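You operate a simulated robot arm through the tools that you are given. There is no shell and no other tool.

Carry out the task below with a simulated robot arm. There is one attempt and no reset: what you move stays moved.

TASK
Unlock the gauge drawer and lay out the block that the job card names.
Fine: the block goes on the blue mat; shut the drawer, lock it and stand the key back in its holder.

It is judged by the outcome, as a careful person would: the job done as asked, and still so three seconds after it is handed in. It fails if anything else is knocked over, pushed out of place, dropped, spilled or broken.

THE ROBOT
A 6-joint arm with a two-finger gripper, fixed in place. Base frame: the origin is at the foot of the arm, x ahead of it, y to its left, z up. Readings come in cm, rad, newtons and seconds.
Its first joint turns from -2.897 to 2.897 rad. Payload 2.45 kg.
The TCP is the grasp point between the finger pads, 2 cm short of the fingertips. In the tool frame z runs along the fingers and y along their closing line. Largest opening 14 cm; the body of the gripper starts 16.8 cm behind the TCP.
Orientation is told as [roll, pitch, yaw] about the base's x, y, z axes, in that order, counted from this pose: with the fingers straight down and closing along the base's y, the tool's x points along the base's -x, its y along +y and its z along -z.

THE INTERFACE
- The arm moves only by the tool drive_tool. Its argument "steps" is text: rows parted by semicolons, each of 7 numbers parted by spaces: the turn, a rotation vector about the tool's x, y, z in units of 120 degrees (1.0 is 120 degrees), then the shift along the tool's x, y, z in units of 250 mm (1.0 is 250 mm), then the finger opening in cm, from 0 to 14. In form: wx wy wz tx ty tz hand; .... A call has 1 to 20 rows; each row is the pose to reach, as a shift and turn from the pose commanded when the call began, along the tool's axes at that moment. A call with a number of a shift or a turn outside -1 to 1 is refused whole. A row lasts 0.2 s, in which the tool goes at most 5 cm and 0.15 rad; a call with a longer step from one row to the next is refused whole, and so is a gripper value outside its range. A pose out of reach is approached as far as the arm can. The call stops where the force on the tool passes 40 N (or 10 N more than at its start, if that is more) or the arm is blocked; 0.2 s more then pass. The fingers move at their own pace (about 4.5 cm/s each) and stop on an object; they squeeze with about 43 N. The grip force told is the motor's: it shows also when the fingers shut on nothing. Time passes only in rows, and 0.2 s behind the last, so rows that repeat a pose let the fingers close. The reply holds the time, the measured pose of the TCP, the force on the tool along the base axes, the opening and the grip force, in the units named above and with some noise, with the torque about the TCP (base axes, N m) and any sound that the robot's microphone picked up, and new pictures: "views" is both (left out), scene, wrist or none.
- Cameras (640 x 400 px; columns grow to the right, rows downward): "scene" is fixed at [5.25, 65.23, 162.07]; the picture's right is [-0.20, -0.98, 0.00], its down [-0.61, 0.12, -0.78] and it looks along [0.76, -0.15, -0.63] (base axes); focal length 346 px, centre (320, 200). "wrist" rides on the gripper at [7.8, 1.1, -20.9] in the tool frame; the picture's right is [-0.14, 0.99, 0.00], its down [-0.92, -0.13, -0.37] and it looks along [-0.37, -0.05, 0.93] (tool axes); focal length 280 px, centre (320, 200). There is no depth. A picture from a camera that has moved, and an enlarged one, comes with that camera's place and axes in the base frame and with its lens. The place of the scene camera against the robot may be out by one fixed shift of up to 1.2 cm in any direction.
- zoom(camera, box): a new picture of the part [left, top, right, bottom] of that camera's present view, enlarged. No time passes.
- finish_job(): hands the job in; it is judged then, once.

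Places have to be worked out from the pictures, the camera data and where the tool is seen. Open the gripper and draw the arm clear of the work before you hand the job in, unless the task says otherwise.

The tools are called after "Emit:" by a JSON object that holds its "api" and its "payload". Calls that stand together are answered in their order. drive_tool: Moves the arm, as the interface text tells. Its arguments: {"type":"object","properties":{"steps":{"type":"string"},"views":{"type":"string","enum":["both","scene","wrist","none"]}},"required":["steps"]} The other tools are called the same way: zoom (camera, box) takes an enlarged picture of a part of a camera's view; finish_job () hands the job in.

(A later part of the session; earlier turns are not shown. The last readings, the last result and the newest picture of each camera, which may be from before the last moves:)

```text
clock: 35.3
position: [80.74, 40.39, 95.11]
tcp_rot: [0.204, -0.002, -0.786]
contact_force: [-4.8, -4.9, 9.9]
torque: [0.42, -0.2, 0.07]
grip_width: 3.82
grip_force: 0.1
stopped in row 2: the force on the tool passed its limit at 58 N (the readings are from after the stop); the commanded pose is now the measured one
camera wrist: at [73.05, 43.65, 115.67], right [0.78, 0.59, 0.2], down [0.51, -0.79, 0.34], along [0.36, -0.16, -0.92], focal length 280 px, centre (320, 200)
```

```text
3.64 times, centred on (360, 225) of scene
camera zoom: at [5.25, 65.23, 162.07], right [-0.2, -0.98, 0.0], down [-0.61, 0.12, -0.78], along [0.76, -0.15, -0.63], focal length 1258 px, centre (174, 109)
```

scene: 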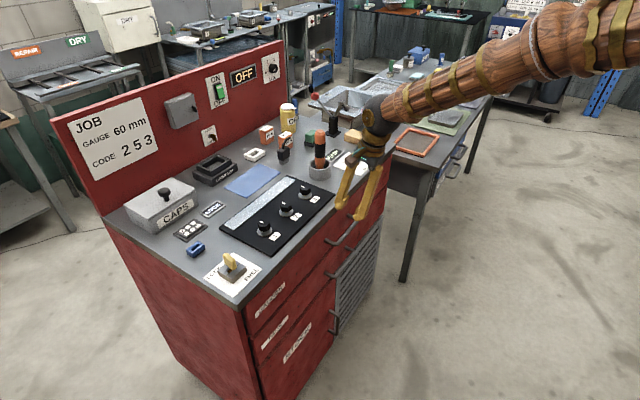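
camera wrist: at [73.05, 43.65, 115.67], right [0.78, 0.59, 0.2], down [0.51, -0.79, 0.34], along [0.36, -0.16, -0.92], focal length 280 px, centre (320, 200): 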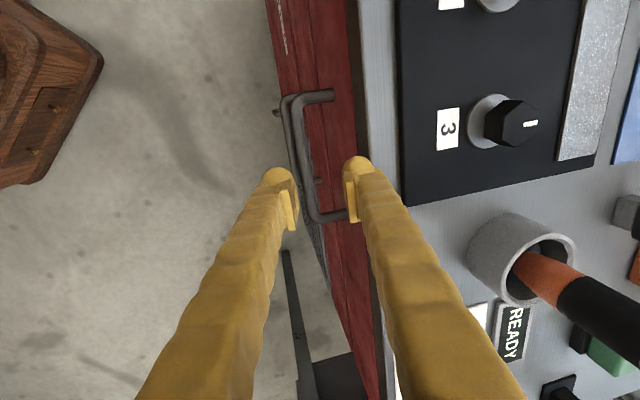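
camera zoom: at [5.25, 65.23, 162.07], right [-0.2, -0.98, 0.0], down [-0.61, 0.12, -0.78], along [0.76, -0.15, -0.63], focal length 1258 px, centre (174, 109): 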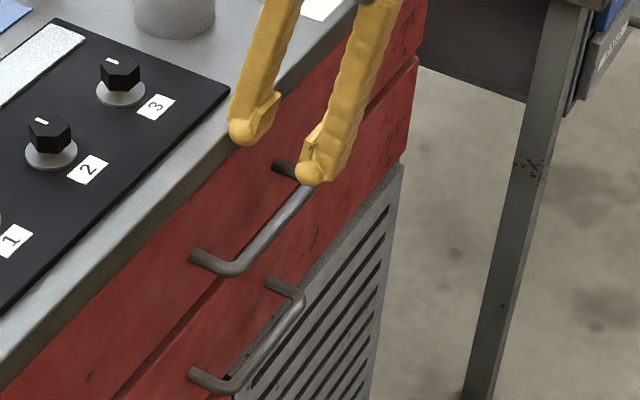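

The back finger, about 2.2 cm thick, caught the worktop edge and the call stopped; nothing else was affected. I'll rise, narrow the opening to 2.4 cm and shift slightly so the finger fits the 3.4 cm gap behind the bar.

Emit:
{"api": "drive_tool", "payload": {"steps": "0 0 0 0 0.01 -0.048 3.2; 0 0 0 0 0.0277 -0.0964 2.4; 0 0 0 0 0.0277 -0.0964 2.4", "views": "wrist"}}

Emit:
{"api": "zoom", "payload": {"camera": "wrist", "box": [240, 60, 420, 220]}}

```text
clock: 36.1
position: [80.82, 40.48, 97.48]
tcp_rot: [0.203, -0.001, -0.785]
contact_force: [0.4, 0.4, 0.1]
torque: [0.04, 0.0, 0.0]
grip_width: 2.4
grip_force: 0.0
camera wrist: at [73.17, 43.87, 118.13], right [0.78, 0.59, 0.2], down [0.51, -0.79, 0.34], along [0.36, -0.16, -0.92], focal length 280 px, centre (320, 200)
```

wrist: 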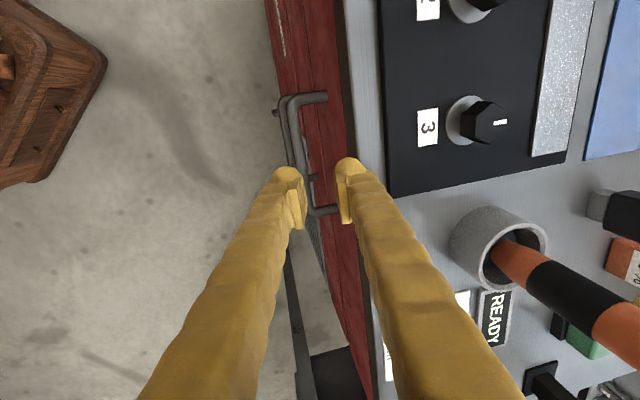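

```text
2.50 times, centred on (330, 140) of wrist
camera zoom: at [73.17, 43.87, 118.13], right [0.78, 0.59, 0.2], down [0.51, -0.79, 0.34], along [0.36, -0.16, -0.92], focal length 701 px, centre (295, 350)
```

zoom: 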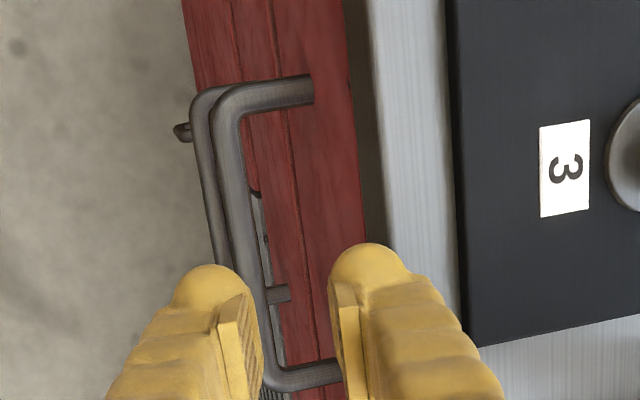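

The fingers line up with the bar between them. Descending again toward z≈85.2.

Emit:
{"api": "drive_tool", "payload": {"steps": "0 0 0 0 -0.0156 0.0805 2.4; 0 0 0 0 -0.0313 0.161 2.4; 0 0 0 0 -0.0469 0.2415 2.4; 0 0 0 0 -0.0625 0.322 2.4; 0 0 0 0 -0.0782 0.4025 2.4; 0 0 0 0 -0.0938 0.483 2.4; 0 0 0 0 -0.0938 0.483 2.4", "views": "both"}}

Emit:
{"api": "zoom", "payload": {"camera": "wrist", "box": [240, 100, 420, 260]}}

Emit:
{"api": "zoom", "payload": {"camera": "scene", "box": [300, 170, 420, 280]}}

```text
clock: 37.7
position: [80.89, 40.67, 85.04]
tcp_rot: [0.202, 0.0, -0.786]
contact_force: [0.0, -0.2, 0.7]
torque: [-0.01, -0.01, 0.01]
grip_width: 2.4
grip_force: 0.1
camera wrist: at [73.31, 43.99, 105.73], right [0.78, 0.59, 0.2], down [0.51, -0.79, 0.34], along [0.36, -0.16, -0.92], focal length 280 px, centre (320, 200)
```

scene: 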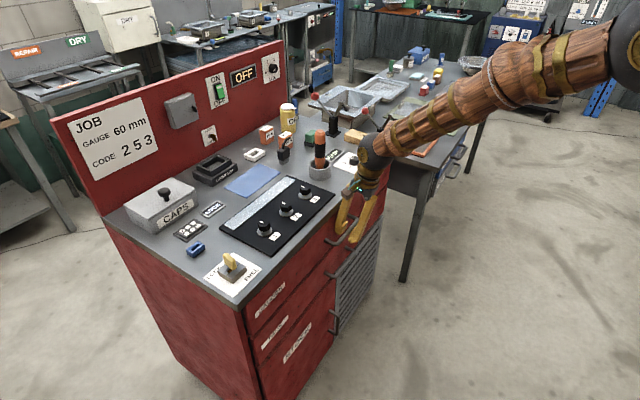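
wrist: 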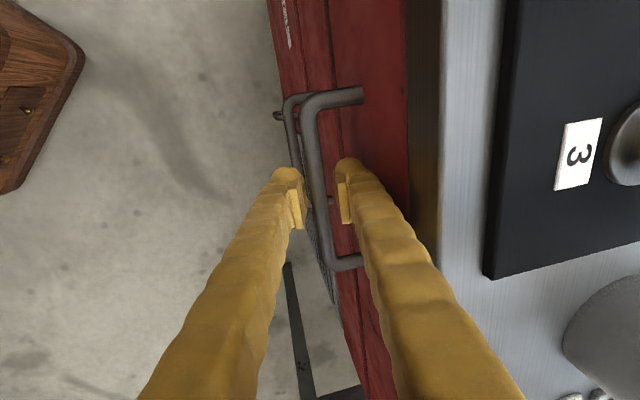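

```text
2.50 times, centred on (330, 180) of wrist
camera zoom: at [73.31, 43.99, 105.73], right [0.78, 0.59, 0.2], down [0.51, -0.79, 0.34], along [0.36, -0.16, -0.92], focal length 701 px, centre (295, 250)
```

zoom: 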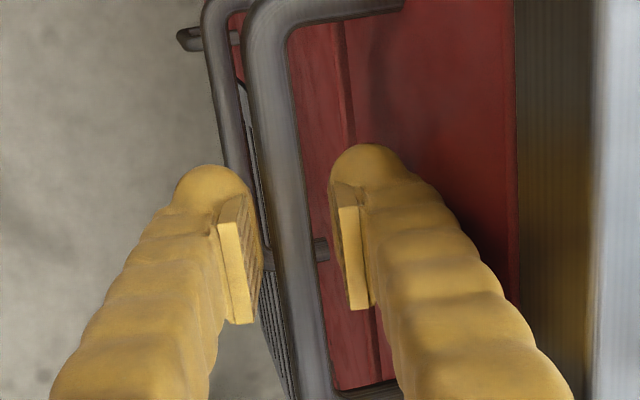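

```text
3.64 times, centred on (360, 225) of scene
camera zoom: at [5.25, 65.23, 162.07], right [-0.2, -0.98, 0.0], down [-0.61, 0.12, -0.78], along [0.76, -0.15, -0.63], focal length 1258 px, centre (174, 109)
```

zoom: 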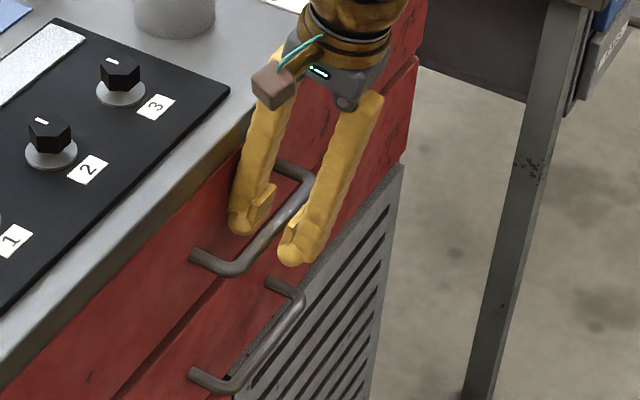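

The fingers straddle the top drawer's bar with no contact. Closing on it.

Emit:
{"api": "drive_tool", "payload": {"steps": "0 0 0 0 0 0 1.5; 0 0 0 0 0 0 0.6; 0 0 0 0 0 0 0.6; 0 0 0 0 0 0 0.6", "views": "wrist"}}

```text
clock: 38.7
position: [81.03, 40.64, 85.01]
tcp_rot: [0.201, 0.001, -0.786]
contact_force: [-2.6, -3.0, -5.0]
torque: [-0.18, -0.16, 0.9]
grip_width: 1.0
grip_force: 37.2
camera wrist: at [73.31, 43.98, 105.73], right [0.78, 0.59, 0.2], down [0.51, -0.79, 0.34], along [0.36, -0.16, -0.92], focal length 280 px, centre (320, 200)
```

wrist: 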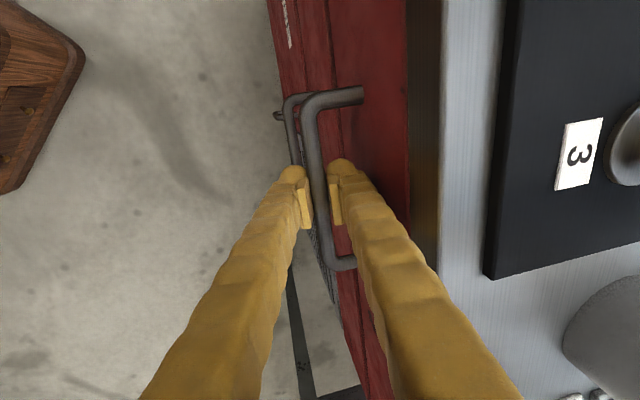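

The bar is gripped at 1.0 cm. I'll pull gently 2 cm to test that the drawer is unlocked.

Emit:
{"api": "drive_tool", "payload": {"steps": "0 0 0 0 -0.0196 -0.004 0.6; 0 0 0 0 -0.0392 -0.008 0.6; 0 0 0 0 -0.0588 -0.0119 0.6; 0 0 0 0 -0.0784 -0.0159 0.6", "views": "both"}}

```text
clock: 39.7
position: [79.48, 39.13, 85.11]
tcp_rot: [0.2, 0.002, -0.784]
contact_force: [-7.5, 6.2, -26.0]
torque: [-0.15, -0.09, 0.85]
grip_width: 1.03
grip_force: 37.6
camera wrist: at [71.81, 42.46, 105.74], right [0.78, 0.59, 0.2], down [0.51, -0.79, 0.34], along [0.35, -0.16, -0.92], focal length 280 px, centre (320, 200)
```

scene: 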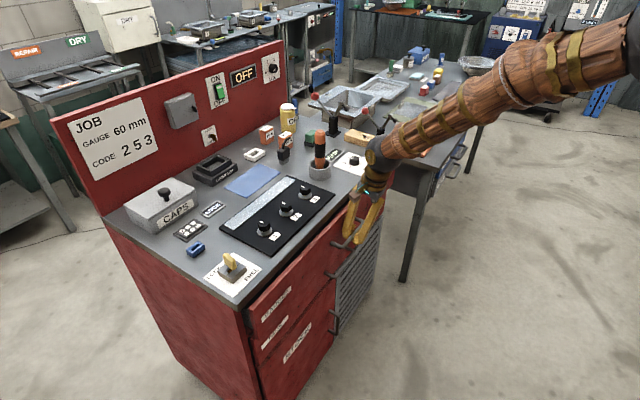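
wrist: 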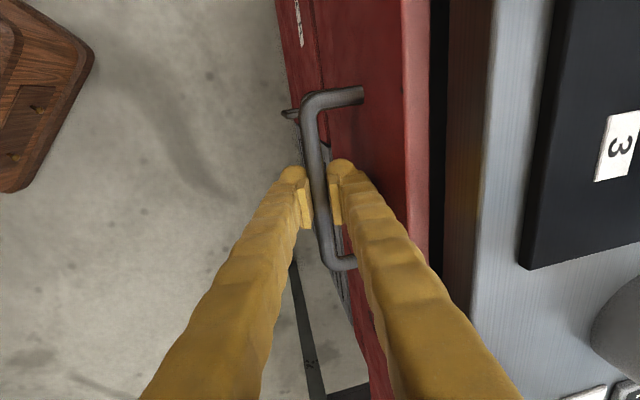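

The drawer is unlocked and came out about 2 cm. There's some vertical load on the bar, so I'll relieve it slightly and pull 10 cm further.

Emit:
{"api": "drive_tool", "payload": {"steps": "0 0 0 0.002 -0.001 0.006 0.6; 0 0 0 0.002 -0.0598 -0.0059 0.6; 0 0 0 0.002 -0.1382 -0.0218 0.6; 0 0 0 0.002 -0.2166 -0.0377 0.6; 0 0 0 0.002 -0.295 -0.0536 0.6; 0 0 0 0.002 -0.3734 -0.0695 0.6; 0 0 0 0.002 -0.3734 -0.0695 0.6", "views": "both"}}

```text
clock: 41.3
position: [72.94, 32.58, 85.05]
tcp_rot: [0.204, -0.003, -0.785]
contact_force: [-5.7, 4.9, 6.1]
torque: [-0.06, -0.1, 0.77]
grip_width: 0.97
grip_force: 37.5
camera wrist: at [65.17, 35.83, 105.69], right [0.78, 0.59, 0.2], down [0.51, -0.79, 0.34], along [0.36, -0.16, -0.92], focal length 280 px, centre (320, 200)
```

scene: 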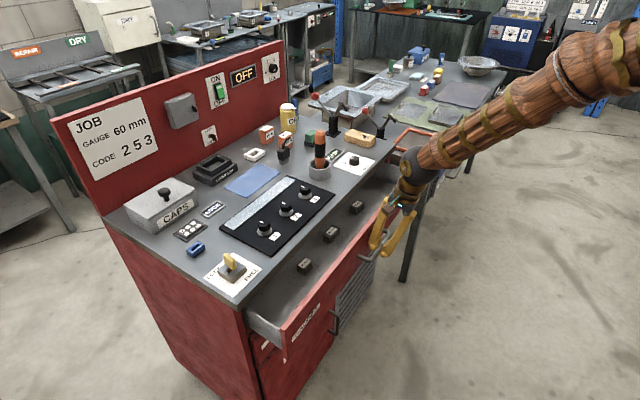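
wrist: 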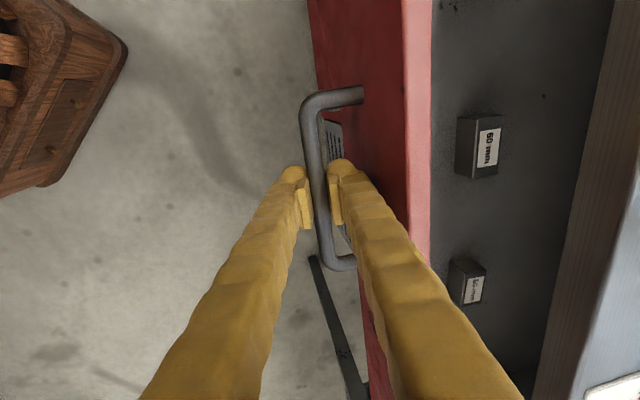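

Three blocks are visible in the drawer and one reads "60 mm". I'll zoom in to read the labels.

Emit:
{"api": "zoom", "payload": {"camera": "wrist", "box": [430, 90, 526, 190]}}

Emit:
{"api": "zoom", "payload": {"camera": "wrist", "box": [430, 240, 510, 320]}}

Emit:
{"api": "zoom", "payload": {"camera": "scene", "box": [250, 180, 400, 320]}}

```text
4.00 times, centred on (478, 140) of wrist
camera zoom: at [65.17, 35.83, 105.69], right [0.78, 0.59, 0.2], down [0.51, -0.79, 0.34], along [0.36, -0.16, -0.92], focal length 1122 px, centre (-312, 440)
```

zoom: 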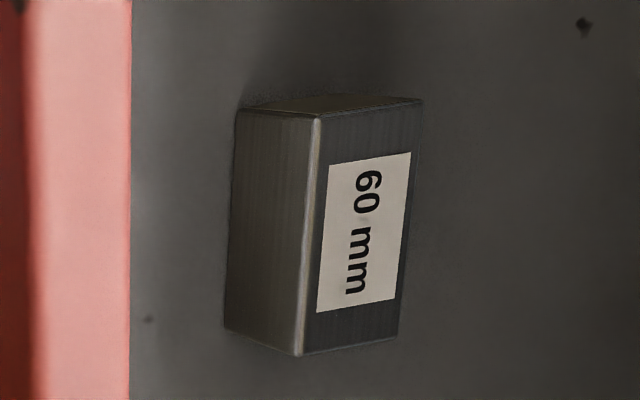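

```text
5.00 times, centred on (470, 280) of wrist
camera zoom: at [65.17, 35.83, 105.69], right [0.78, 0.59, 0.2], down [0.51, -0.79, 0.34], along [0.36, -0.16, -0.92], focal length 1402 px, centre (-430, -200)
```

zoom: 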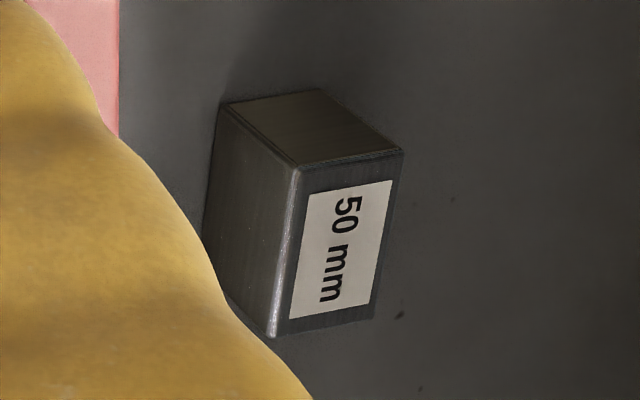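

```text
2.86 times, centred on (325, 250) of scene
camera zoom: at [5.25, 65.23, 162.07], right [-0.2, -0.98, 0.0], down [-0.61, 0.12, -0.78], along [0.76, -0.15, -0.63], focal length 988 px, centre (306, 57)
```

zoom: 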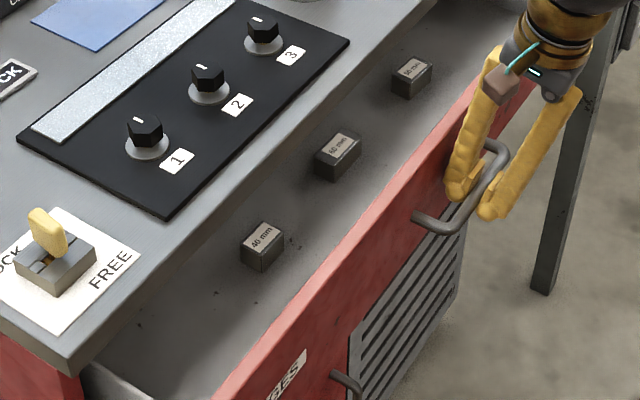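

The middle block is the 60 mm one, near n≈92.6, e≈−28.7, with its top at z≈81.3, still under the worktop edge. I'll pull the drawer out another 10 cm.

Emit:
{"api": "drive_tool", "payload": {"steps": "0 0 0 0 -0.0784 -0.0159 0.6; 0 0 0 0 -0.1568 -0.0318 0.6; 0 0 0 0 -0.2352 -0.0477 0.6; 0 0 0 0 -0.3136 -0.0636 0.6; 0 0 0 0 -0.392 -0.0795 0.6; 0 0 0 0 -0.392 -0.0795 0.6", "views": "both"}}

```text
clock: 42.7
position: [65.61, 25.42, 84.92]
tcp_rot: [0.204, -0.002, -0.786]
contact_force: [-10.5, 10.0, 15.7]
torque: [-0.12, -0.16, 0.73]
grip_width: 0.98
grip_force: 36.7
camera wrist: at [57.96, 28.58, 105.59], right [0.78, 0.59, 0.2], down [0.51, -0.79, 0.34], along [0.36, -0.16, -0.92], focal length 280 px, centre (320, 200)
```

scene: 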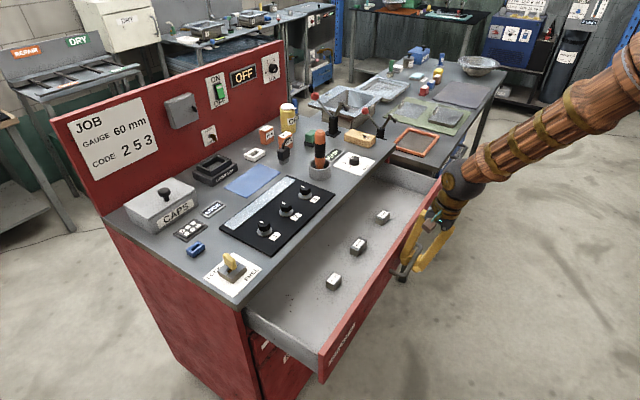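
wrist: 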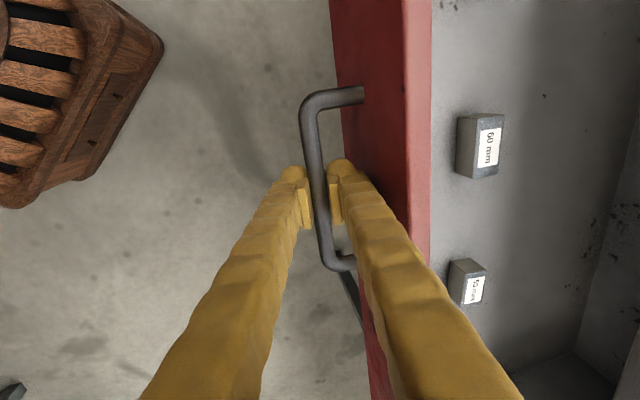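

The drawer is now out about 21.6 cm and the 60 mm block should be near n≈82.4. I'll open the fingers to 2.4 cm and rise vertically off the handle.

Emit:
{"api": "drive_tool", "payload": {"steps": "0 0 0 0 0 0 1.6; 0 0 0 0 0 0 2.4; 0 0 0 0 0 0 2.4", "views": "none"}}

Emit:
{"api": "drive_tool", "payload": {"steps": "0 0 0 0 0.02 -0.098 2.4; 0 0 0 0 0.04 -0.196 2.4; 0 0 0 0 0.06 -0.294 2.4; 0 0 0 0 0.08 -0.392 2.4; 0 0 0 0 0.1 -0.49 2.4; 0 0 0 0 0.125 -0.65 2.4; 0 0 0 0 0.15 -0.8 2.4; 0 0 0 0 0.18 -0.95 4", "views": "both"}}

```text
clock: 43.5
position: [65.71, 25.19, 84.91]
tcp_rot: [0.202, -0.001, -0.785]
contact_force: [-0.4, -1.2, -1.2]
torque: [-0.01, 0.02, -0.03]
grip_width: 2.39
grip_force: 0.0
```

```text
clock: 45.3
position: [65.51, 25.18, 109.01]
tcp_rot: [0.203, 0.0, -0.786]
contact_force: [0.3, -0.7, -0.1]
torque: [0.0, -0.01, -0.01]
grip_width: 4.02
grip_force: 0.0
camera wrist: at [57.85, 28.59, 129.66], right [0.78, 0.59, 0.2], down [0.51, -0.79, 0.34], along [0.36, -0.16, -0.92], focal length 280 px, centre (320, 200)
```

scene: 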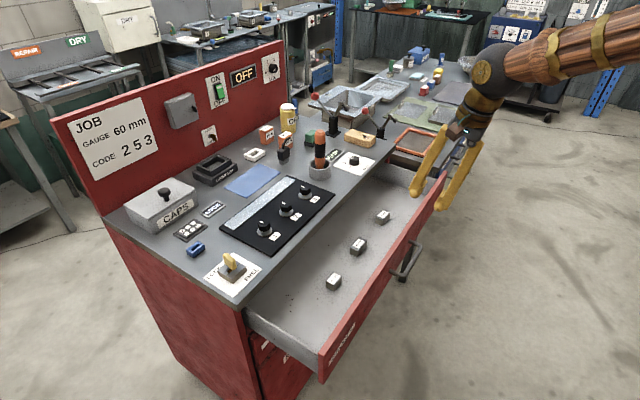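
wrist: 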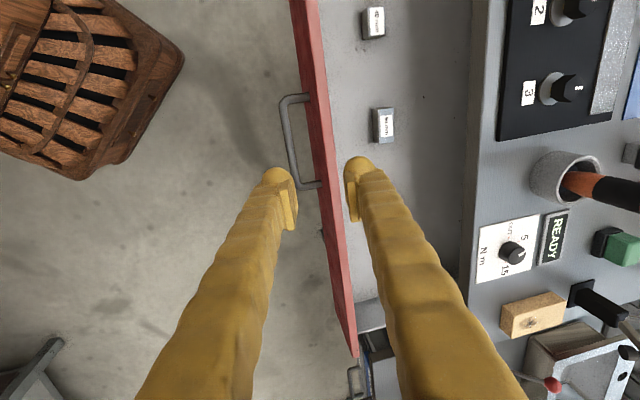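

The drawer stays open and the handle is clear. Now I remove the handle tilt and rotate yaw by +90° so the fingers close along the block's 60 mm length.

Emit:
{"api": "drive_tool", "payload": {"steps": "0.0478 0 0 0 0 -0.05 6; 0.0955 0 0 0 0 -0.1 8.5", "views": "none"}}

Emit:
{"api": "drive_tool", "payload": {"steps": "0 0 -0.0682 0 0 0 8.5; 0 0 -0.1364 0 0 0 8.5; 0 0 -0.2045 0 0 0 8.5; 0 0 -0.2727 0 0 0 8.5; 0 0 -0.3409 0 0 0 8.5; 0 0 -0.4091 0 0 0 8.5; 0 0 -0.4773 0 0 0 8.5; 0 0 -0.5455 0 0 0 8.5; 0 0 -0.6136 0 0 0 8.5; 0 0 -0.6818 0 0 0 8.5; 0 0 -0.75 0 0 0 8.5", "views": "both"}}

```text
clock: 45.9
position: [65.02, 24.89, 111.39]
tcp_rot: [0.001, -0.002, -0.787]
contact_force: [-0.6, 0.9, 0.5]
torque: [-0.02, -0.01, 0.02]
grip_width: 8.47
grip_force: 0.1
```

```text
clock: 48.3
position: [65.04, 24.82, 111.75]
tcp_rot: [-0.003, -0.004, 0.786]
contact_force: [0.2, -0.3, 0.7]
torque: [-0.04, -0.02, -0.01]
grip_width: 8.52
grip_force: 0.1
camera wrist: at [58.84, 20.01, 132.43], right [-0.6, 0.8, 0.0], down [0.74, 0.56, 0.37], along [0.3, 0.22, -0.93], focal length 280 px, centre (320, 200)
```

scene: 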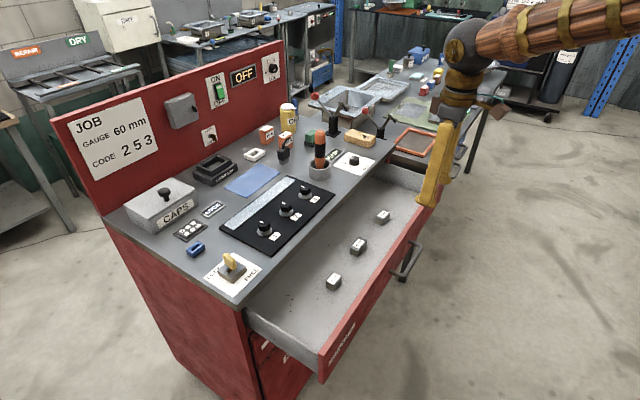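
wrist: 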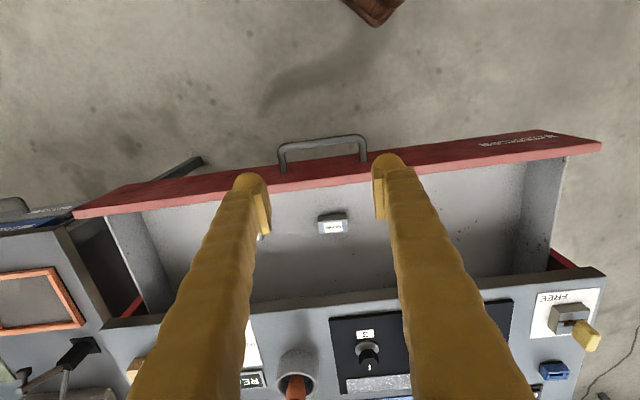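

The block is between the fingers ahead. Zooming to localize it and read neighbouring blocks.

Emit:
{"api": "zoom", "payload": {"camera": "wrist", "box": [290, 195, 370, 245]}}

Emit:
{"api": "zoom", "payload": {"camera": "wrist", "box": [240, 120, 400, 220]}}

```text
8.00 times, centred on (330, 220) of wrist
camera zoom: at [58.84, 20.01, 132.43], right [-0.6, 0.8, 0.0], down [0.74, 0.56, 0.37], along [0.3, 0.22, -0.93], focal length 2243 px, centre (240, 40)
```

zoom: 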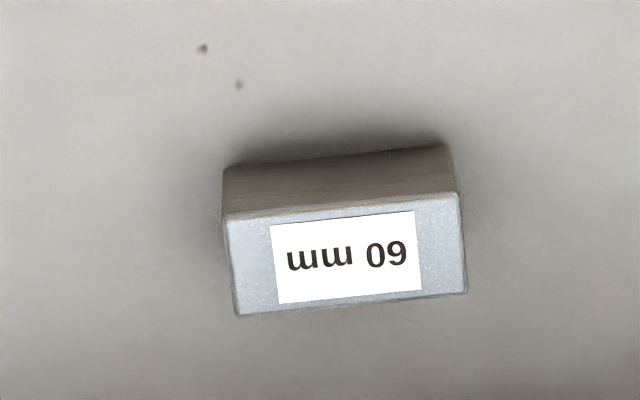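

```text
4.00 times, centred on (320, 170) of wrist
camera zoom: at [58.84, 20.01, 132.43], right [-0.6, 0.8, 0.0], down [0.74, 0.56, 0.37], along [0.3, 0.22, -0.93], focal length 1122 px, centre (320, 320)
```

zoom: 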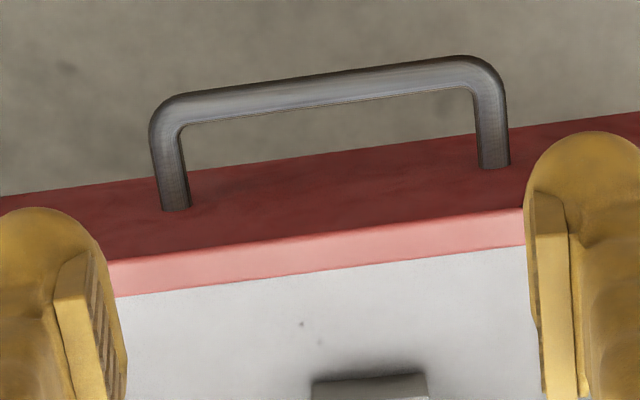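

The 60 mm block centre is n≈82.4, e≈−28.4, top z≈81.35. I'll move to a pre-grasp position above the drawer, then tilt 0.5 rad so I can later place it on the far mat.

Emit:
{"api": "drive_tool", "payload": {"steps": "0 0 0 -0.1165 0 0.1175 8.5; 0 0 0 -0.233 0 0.235 8.5; 0 0 0 -0.35 0 0.353 8.5; 0 0 0 -0.466 0 0.47 8.5", "views": "none"}}

Emit:
{"api": "drive_tool", "payload": {"steps": "0 -0.06 0 0 0 0 8.5; 0 -0.12 0 0 0 0 8.5; 0 -0.18 0 0 0 0 8.5; 0 -0.2387 0 0 0 0 8.5; 0 -0.2387 0 0 0 0 8.5", "views": "both"}}

```text
clock: 49.3
position: [73.71, 33.04, 99.98]
tcp_rot: [-0.002, -0.007, 0.784]
contact_force: [-0.5, -0.5, 0.1]
torque: [0.0, 0.01, 0.04]
grip_width: 8.5
grip_force: 0.0
```

```text
clock: 50.5
position: [73.39, 33.02, 99.8]
tcp_rot: [-0.002, -0.504, 0.785]
contact_force: [-0.3, -0.2, 0.4]
torque: [-0.03, -0.02, 0.01]
grip_width: 8.51
grip_force: 0.0
camera wrist: at [60.71, 21.85, 114.28], right [-0.62, 0.79, 0.07], down [0.53, 0.35, 0.77], along [0.58, 0.51, -0.64], focal length 280 px, centre (320, 200)
```

scene: 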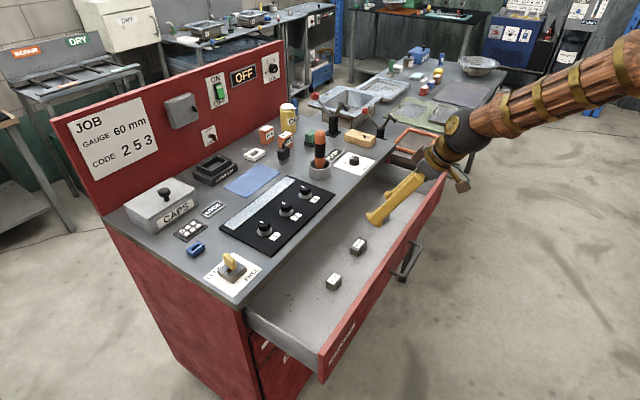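
wrist: 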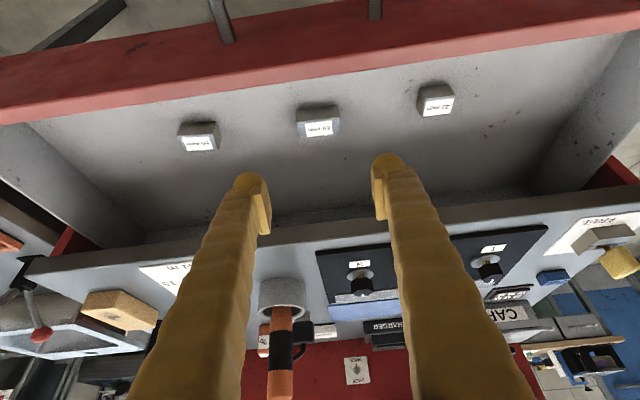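

The tilted tool clears the drawer panel (top at z≈91.5) by about 4 cm. I'll advance to 4 cm short of the grasp and check alignment.

Emit:
{"api": "drive_tool", "payload": {"steps": "0 0 0 0.03 0.001 0.155 8.5; 0 0 0 0.06 0.003 0.31 8.5; 0 0 0 0.09 0.005 0.465 8.5; 0 0 0 0.121 0.006 0.617 8.5; 0 0 0 0.121 0.006 0.617 8.5", "views": "both"}}

Emit:
{"api": "zoom", "payload": {"camera": "wrist", "box": [240, 110, 400, 210]}}

Emit:
{"api": "zoom", "payload": {"camera": "scene", "box": [310, 160, 470, 280]}}

```text
clock: 51.7
position: [76.82, 36.66, 84.91]
tcp_rot: [-0.002, -0.502, 0.785]
contact_force: [-0.2, -0.1, -0.1]
torque: [0.0, 0.01, 0.05]
grip_width: 8.51
grip_force: 0.1
camera wrist: at [64.04, 25.39, 99.39], right [-0.62, 0.79, 0.07], down [0.53, 0.35, 0.77], along [0.58, 0.51, -0.64], focal length 280 px, centre (320, 200)
```

scene: 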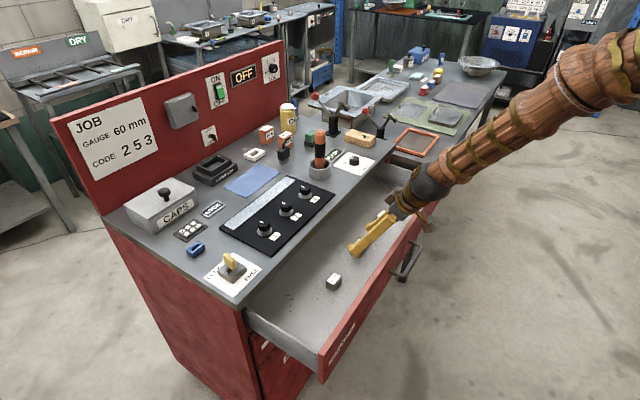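
wrist: 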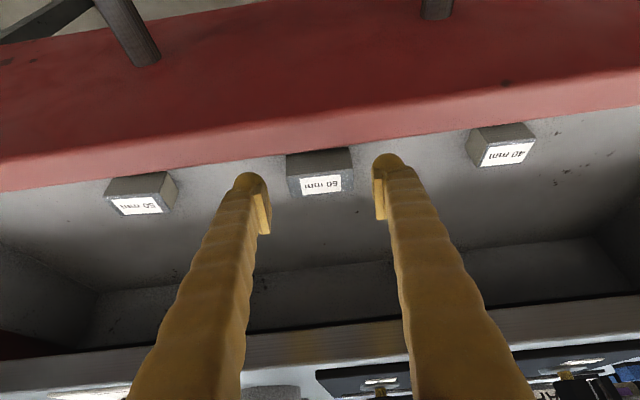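

```text
4.00 times, centred on (320, 160) of wrist
camera zoom: at [64.04, 25.39, 99.39], right [-0.62, 0.79, 0.07], down [0.53, 0.35, 0.77], along [0.58, 0.51, -0.64], focal length 1122 px, centre (320, 360)
```

zoom: 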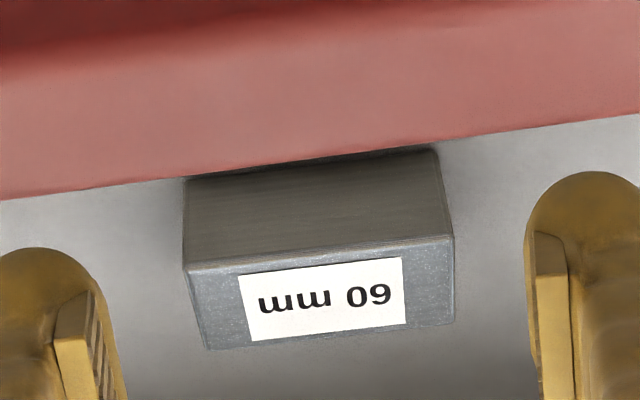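

```text
3.33 times, centred on (390, 220) of scene
camera zoom: at [5.25, 65.23, 162.07], right [-0.2, -0.98, 0.0], down [-0.61, 0.12, -0.78], along [0.76, -0.15, -0.63], focal length 1153 px, centre (87, 133)
```

zoom: 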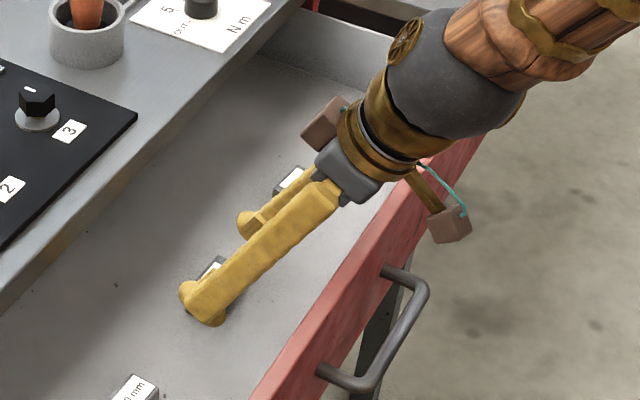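

Block at n≈82.5, e≈−28.4, well centred between the fingers. Advancing the last 4 cm and watching for floor contact.

Emit:
{"api": "drive_tool", "payload": {"steps": "0 0 0 0.0024 0 0.053 8.5; 0 0 0 0.0048 0 0.107 8.5; 0 0 0 0.0072 0 0.158 8.5; 0 0 0 0.0072 0 0.158 8.5", "views": "wrist"}}

Emit:
{"api": "zoom", "payload": {"camera": "wrist", "box": [240, 110, 400, 210]}}

Emit:
{"api": "zoom", "payload": {"camera": "scene", "box": [310, 160, 470, 280]}}

```text
clock: 52.7
position: [78.06, 37.94, 81.41]
tcp_rot: [-0.001, -0.503, 0.784]
contact_force: [0.2, -0.9, 3.2]
torque: [0.1, 0.11, 0.02]
grip_width: 8.49
grip_force: 0.3
camera wrist: at [65.33, 26.64, 95.88], right [-0.62, 0.79, 0.07], down [0.53, 0.35, 0.77], along [0.58, 0.51, -0.64], focal length 280 px, centre (320, 200)
```

wrist: 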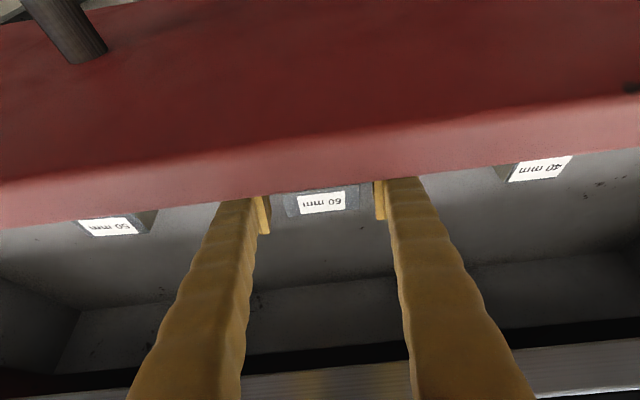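

```text
4.00 times, centred on (320, 160) of wrist
camera zoom: at [65.33, 26.64, 95.88], right [-0.62, 0.79, 0.07], down [0.53, 0.35, 0.77], along [0.58, 0.51, -0.64], focal length 1122 px, centre (320, 360)
```

zoom: 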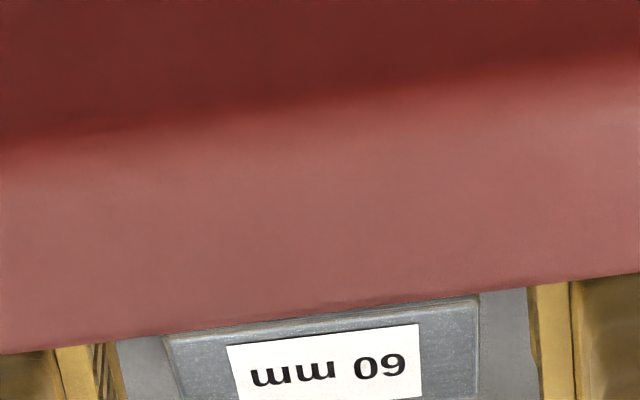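

```text
3.33 times, centred on (390, 220) of scene
camera zoom: at [5.25, 65.23, 162.07], right [-0.2, -0.98, 0.0], down [-0.61, 0.12, -0.78], along [0.76, -0.15, -0.63], focal length 1153 px, centre (87, 133)
```

zoom: 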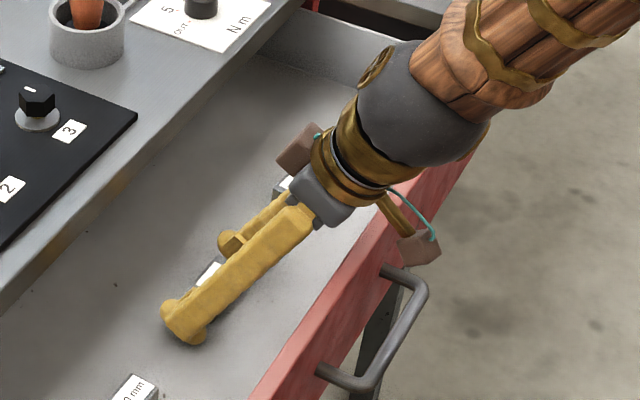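

The fingers straddle the block with only a hint of floor contact. I'll lift 1 mm and close on the 60 mm length.

Emit:
{"api": "drive_tool", "payload": {"steps": "0 0 0 -0.0025 0 -0.004 8; 0 0 0 -0.0025 0 -0.004 7; 0 0 0 -0.0025 0 -0.004 6.2; 0 0 0 -0.0025 0 -0.004 5; 0 0 0 -0.0025 0 -0.004 5; 0 0 0 -0.0025 0 -0.004 5", "views": "wrist"}}

```text
clock: 54.1
position: [78.03, 37.84, 81.5]
tcp_rot: [-0.002, -0.505, 0.786]
contact_force: [-3.7, 3.8, 12.9]
torque: [-0.02, 0.05, -0.08]
grip_width: 5.97
grip_force: 43.0
camera wrist: at [65.3, 26.62, 96.01], right [-0.62, 0.79, 0.07], down [0.53, 0.35, 0.77], along [0.58, 0.51, -0.64], focal length 280 px, centre (320, 200)
```

wrist: 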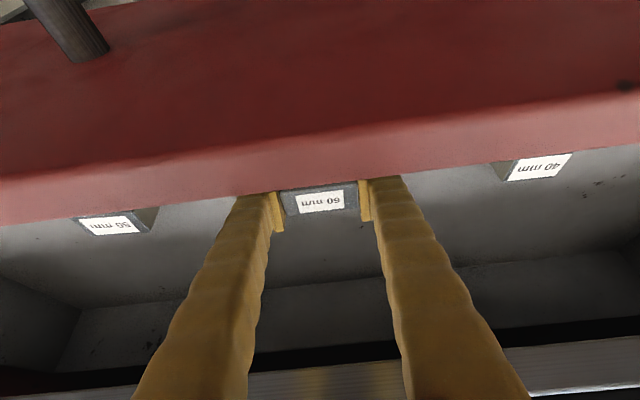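

The grip reads 5.97 cm, confirming the 60 mm block. Lifting straight up, slowly at first.

Emit:
{"api": "drive_tool", "payload": {"steps": "0 0 0 -0.01 0 -0.0175 5; 0 0 0 -0.0384 0 -0.0702 5; 0 0 0 -0.096 0 -0.1755 5; 0 0 0 -0.163 0 -0.299 5; 0 0 0 -0.24 0 -0.439 5; 0 0 0 -0.316 0 -0.579 5; 0 0 0 -0.393 0 -0.719 5; 0 0 0 -0.4602 0 -0.8425 5", "views": "both"}}

Emit:
{"api": "zoom", "payload": {"camera": "wrist", "box": [240, 110, 400, 230]}}

```text
clock: 55.9
position: [78.0, 37.46, 105.47]
tcp_rot: [0.0, -0.503, 0.786]
contact_force: [-0.5, -0.5, -3.9]
torque: [0.02, 0.05, 0.03]
grip_width: 5.97
grip_force: 43.1
camera wrist: at [65.25, 26.34, 119.91], right [-0.62, 0.79, 0.07], down [0.54, 0.36, 0.77], along [0.58, 0.51, -0.64], focal length 280 px, centre (320, 200)
```

scene: 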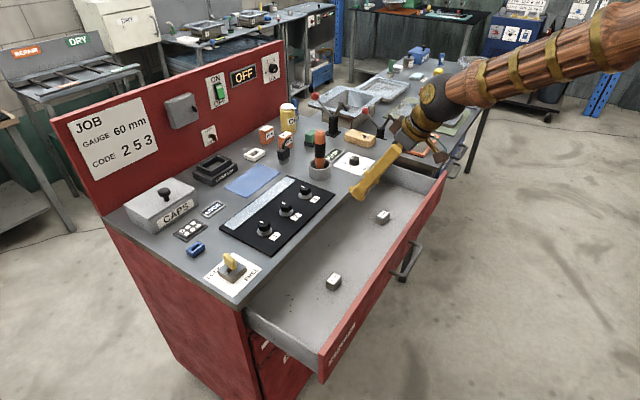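
wrist: 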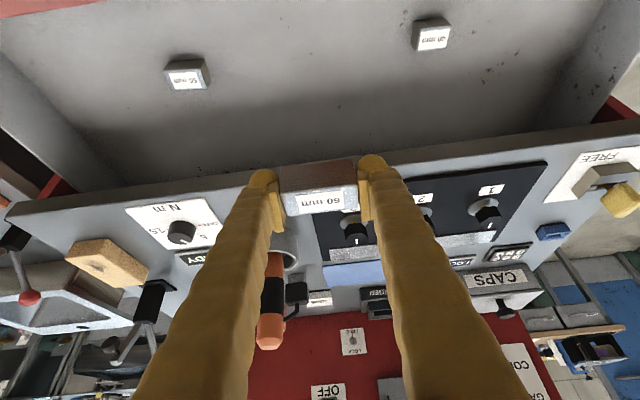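

```text
3.33 times, centred on (320, 170) of wrist
camera zoom: at [65.25, 26.34, 119.91], right [-0.62, 0.79, 0.07], down [0.54, 0.36, 0.77], along [0.58, 0.51, -0.64], focal length 935 px, centre (320, 300)
```

zoom: 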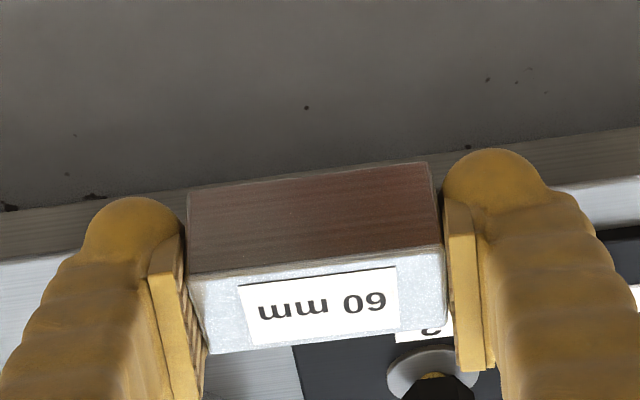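

The block is held level. I'll raise it and slide left to e≈−20.5, staying clear of the upright screwdriver, then extend toward the mat.

Emit:
{"api": "drive_tool", "payload": {"steps": "0 0 0 -0.06 0.08 -0.11 5; 0 0 0 -0.115 0.2 -0.2106 5; 0 0 0 -0.115 0.32 -0.2106 5; 0 0 0 -0.255 0.32 -0.134 5; 0 0 0 -0.395 0.32 -0.058 5; 0 0 0 -0.535 0.32 0.0185 5; 0 0 0 -0.675 0.32 0.095 5; 0 0 0 -0.817 0.32 0.1727 5", "views": "both"}}

```text
clock: 57.7
position: [86.36, 57.5, 111.45]
tcp_rot: [-0.003, -0.502, 0.785]
contact_force: [0.1, -0.1, -3.8]
torque: [-0.02, -0.01, -0.01]
grip_width: 5.96
grip_force: 42.8
camera wrist: at [73.71, 46.33, 126.05], right [-0.61, 0.79, 0.07], down [0.53, 0.35, 0.77], along [0.58, 0.51, -0.64], focal length 280 px, centre (320, 200)
```

scene: 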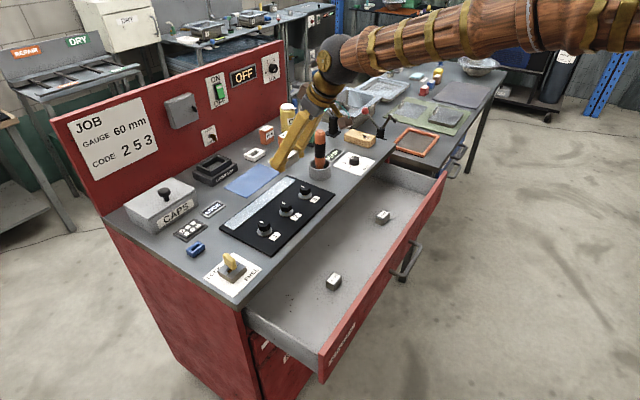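
wrist: 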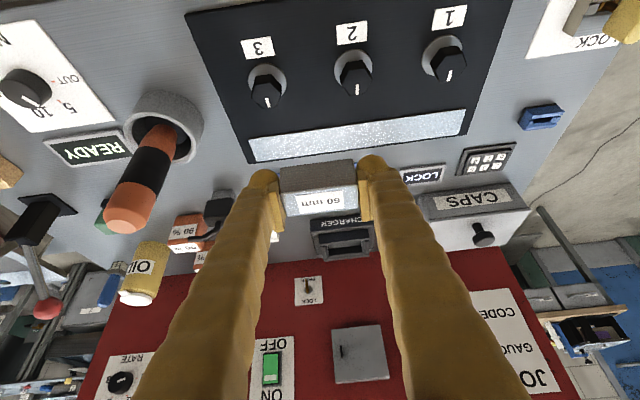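

Clear so far: n≈101.7, e≈−20.4. Extending the remaining 16.8 cm at this height.

Emit:
{"api": "drive_tool", "payload": {"steps": "0 0 0 -0.148 0 0.0805 5; 0 0 0 -0.295 0 0.161 5; 0 0 0 -0.442 0 0.2415 5; 0 0 0 -0.5898 0 0.3222 5; 0 0 0 -0.5898 0 0.3222 5", "views": "both"}}

Emit:
{"api": "zoom", "payload": {"camera": "scene", "box": [190, 100, 350, 220]}}

```text
clock: 58.9
position: [98.29, 69.44, 111.71]
tcp_rot: [-0.002, -0.502, 0.787]
contact_force: [-0.5, -0.8, -3.7]
torque: [0.03, 0.01, 0.03]
grip_width: 5.98
grip_force: 42.9
camera wrist: at [85.55, 58.16, 126.14], right [-0.62, 0.79, 0.07], down [0.53, 0.35, 0.77], along [0.58, 0.51, -0.64], focal length 280 px, centre (320, 200)
```

scene: 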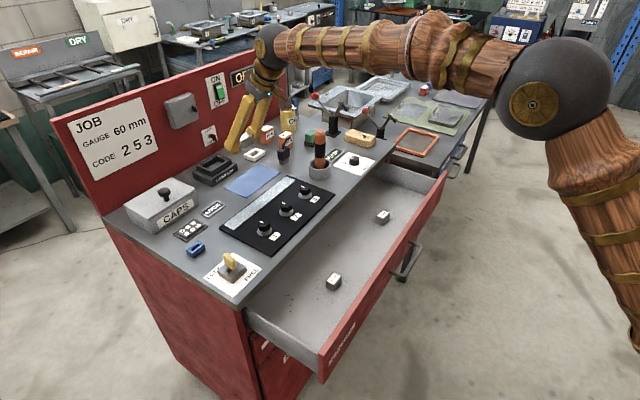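
wrist: 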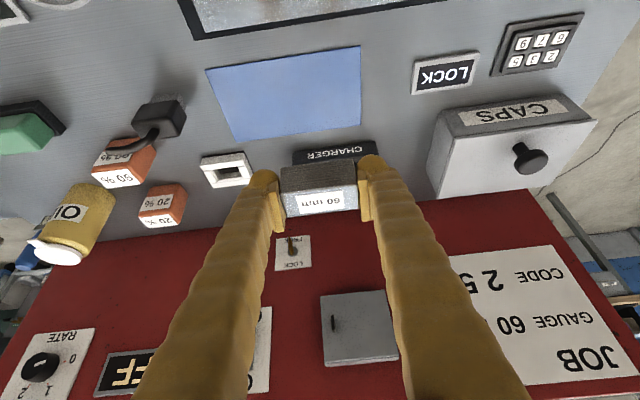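

```text
3.33 times, centred on (270, 160) of scene
camera zoom: at [5.25, 65.23, 162.07], right [-0.2, -0.98, 0.0], down [-0.61, 0.12, -0.78], along [0.76, -0.15, -0.63], focal length 1153 px, centre (487, 333)
```

zoom: 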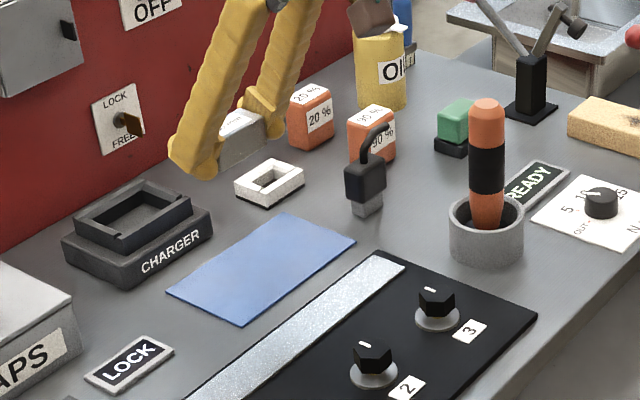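

The reach holds (n≈118.6) and the mat spans n≈114.5–124.4, e≈−31 to −14.6. I'll descend to just above the mat, shifting 1.5 cm toward its centre.

Emit:
{"api": "drive_tool", "payload": {"steps": "0 0 0 0.046 -0.015 0.089 5; 0 0 0 0.092 -0.03 0.178 5; 0 0 0 0.138 -0.045 0.267 5; 0 0 0 0.184 -0.06 0.356 5; 0 0 0 0.21 -0.06 0.407 5; 0 0 0 0.2292 -0.06 0.4446 5; 0 0 0 0.2292 -0.06 0.4446 5", "views": "both"}}

Emit:
{"api": "zoom", "payload": {"camera": "scene", "box": [190, 130, 310, 220]}}

Emit:
{"api": "zoom", "payload": {"camera": "wrist", "box": [220, 80, 420, 220]}}

```text
clock: 60.5
position: [99.55, 68.6, 98.84]
tcp_rot: [-0.001, -0.503, 0.787]
contact_force: [0.5, 0.0, -4.0]
torque: [0.0, -0.02, 0.0]
grip_width: 5.98
grip_force: 42.7
camera wrist: at [86.81, 57.41, 113.44], right [-0.62, 0.79, 0.07], down [0.53, 0.35, 0.77], along [0.58, 0.51, -0.64], focal length 280 px, centre (320, 200)
```

scene: 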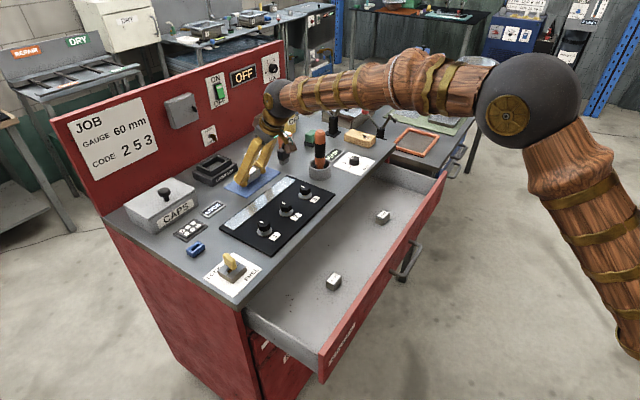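
wrist: 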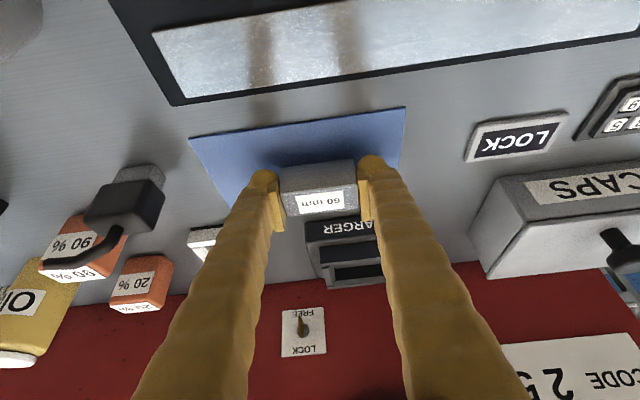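

```text
4.44 times, centred on (250, 175) of scene
camera zoom: at [5.25, 65.23, 162.07], right [-0.2, -0.98, 0.0], down [-0.61, 0.12, -0.78], along [0.76, -0.15, -0.63], focal length 1538 px, centre (631, 311)
```

zoom: 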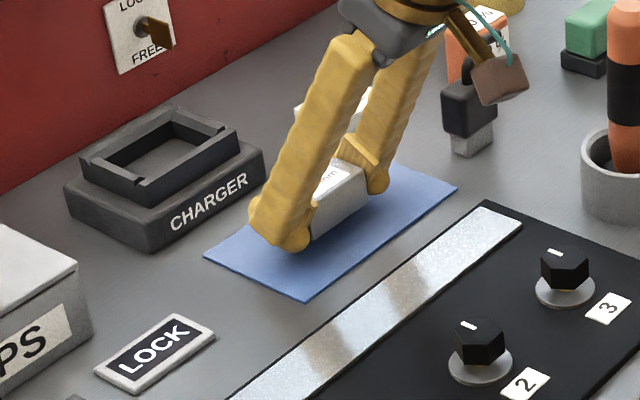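

```text
2.86 times, centred on (320, 150) of wrist
camera zoom: at [86.81, 57.41, 113.44], right [-0.62, 0.79, 0.07], down [0.53, 0.35, 0.77], along [0.58, 0.51, -0.64], focal length 801 px, centre (320, 343)
```

zoom: 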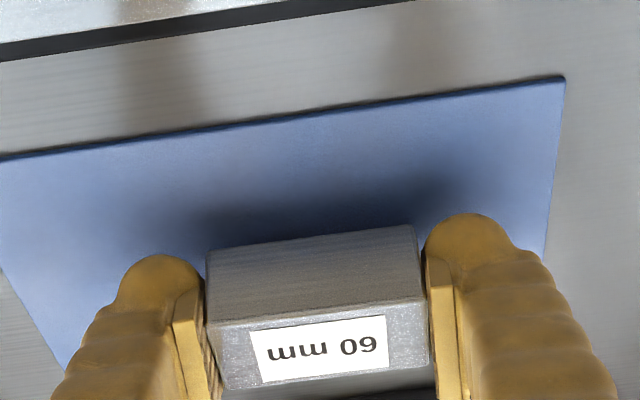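

The block hovers a few millimetres above the mat, well inside it. Creeping down for contact.

Emit:
{"api": "drive_tool", "payload": {"steps": "0 0 0 0.0038 0 0.007 5; 0 0 0 0.0077 0 0.014 5; 0 0 0 0.0077 0 0.014 5", "views": "none"}}

```text
clock: 61.3
position: [99.47, 68.54, 98.66]
tcp_rot: [-0.002, -0.503, 0.785]
contact_force: [0.0, -0.6, -5.0]
torque: [0.02, 0.0, -0.02]
grip_width: 5.97
grip_force: 42.9
```

No contact yet. Another 3 mm.

Emit:
{"api": "drive_tool", "payload": {"steps": "0 0 0 0.0029 0 0.0053 5; 0 0 0 0.0058 0 0.0105 5; 0 0 0 0.0058 0 0.0105 5", "views": "none"}}

```text
clock: 62.1
position: [99.64, 68.5, 98.35]
tcp_rot: [-0.003, -0.503, 0.786]
contact_force: [-0.3, 1.0, -4.1]
torque: [0.03, 0.0, 0.0]
grip_width: 5.96
grip_force: 42.6
```

Still no contact at z=98.35. I'll continue down in 2 mm steps.

Emit:
{"api": "drive_tool", "payload": {"steps": "0 0 0 0.0038 0 0.007 5; 0 0 0 0.0038 0 0.007 5", "views": "none"}}

Emit:
{"api": "drive_tool", "payload": {"steps": "0 0 0 0.0038 0 0.007 5; 0 0 0 0.0038 0 0.007 5", "views": "both"}}

Emit:
{"api": "zoom", "payload": {"camera": "scene", "box": [210, 140, 290, 200]}}

```text
clock: 62.7
position: [99.52, 68.67, 98.13]
tcp_rot: [-0.001, -0.503, 0.786]
contact_force: [0.6, -0.9, -4.0]
torque: [-0.02, 0.01, -0.03]
grip_width: 5.96
grip_force: 43.0
```

```text
clock: 63.3
position: [99.53, 68.68, 97.88]
tcp_rot: [-0.002, -0.504, 0.785]
contact_force: [-0.6, 0.2, -3.4]
torque: [0.01, 0.0, -0.02]
grip_width: 5.98
grip_force: 43.3
camera wrist: at [86.86, 57.44, 112.45], right [-0.62, 0.79, 0.07], down [0.53, 0.35, 0.77], along [0.58, 0.51, -0.64], focal length 280 px, centre (320, 200)
```

scene: 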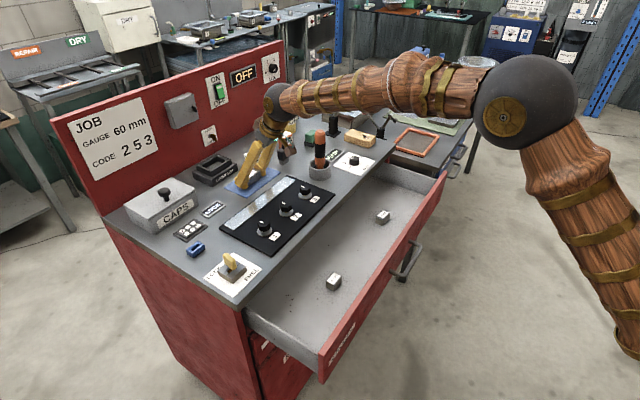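
wrist: 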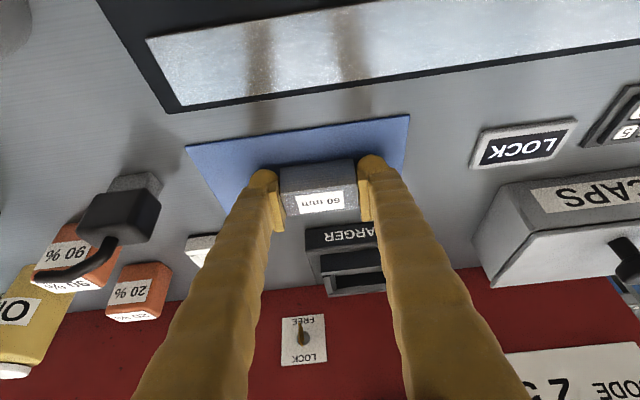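

```text
6.67 times, centred on (250, 170) of scene
camera zoom: at [5.25, 65.23, 162.07], right [-0.2, -0.98, 0.0], down [-0.61, 0.12, -0.78], along [0.76, -0.15, -0.63], focal length 2306 px, centre (787, 400)
```

zoom: 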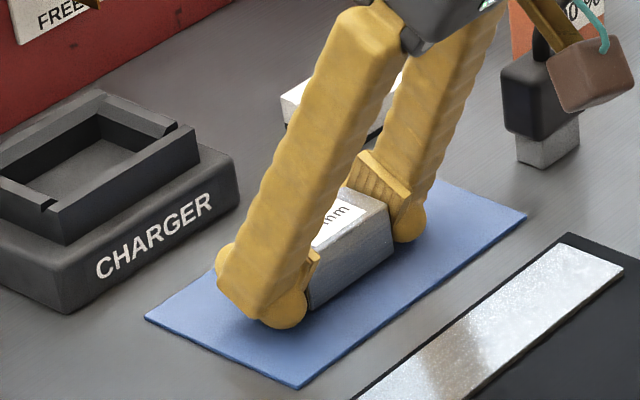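

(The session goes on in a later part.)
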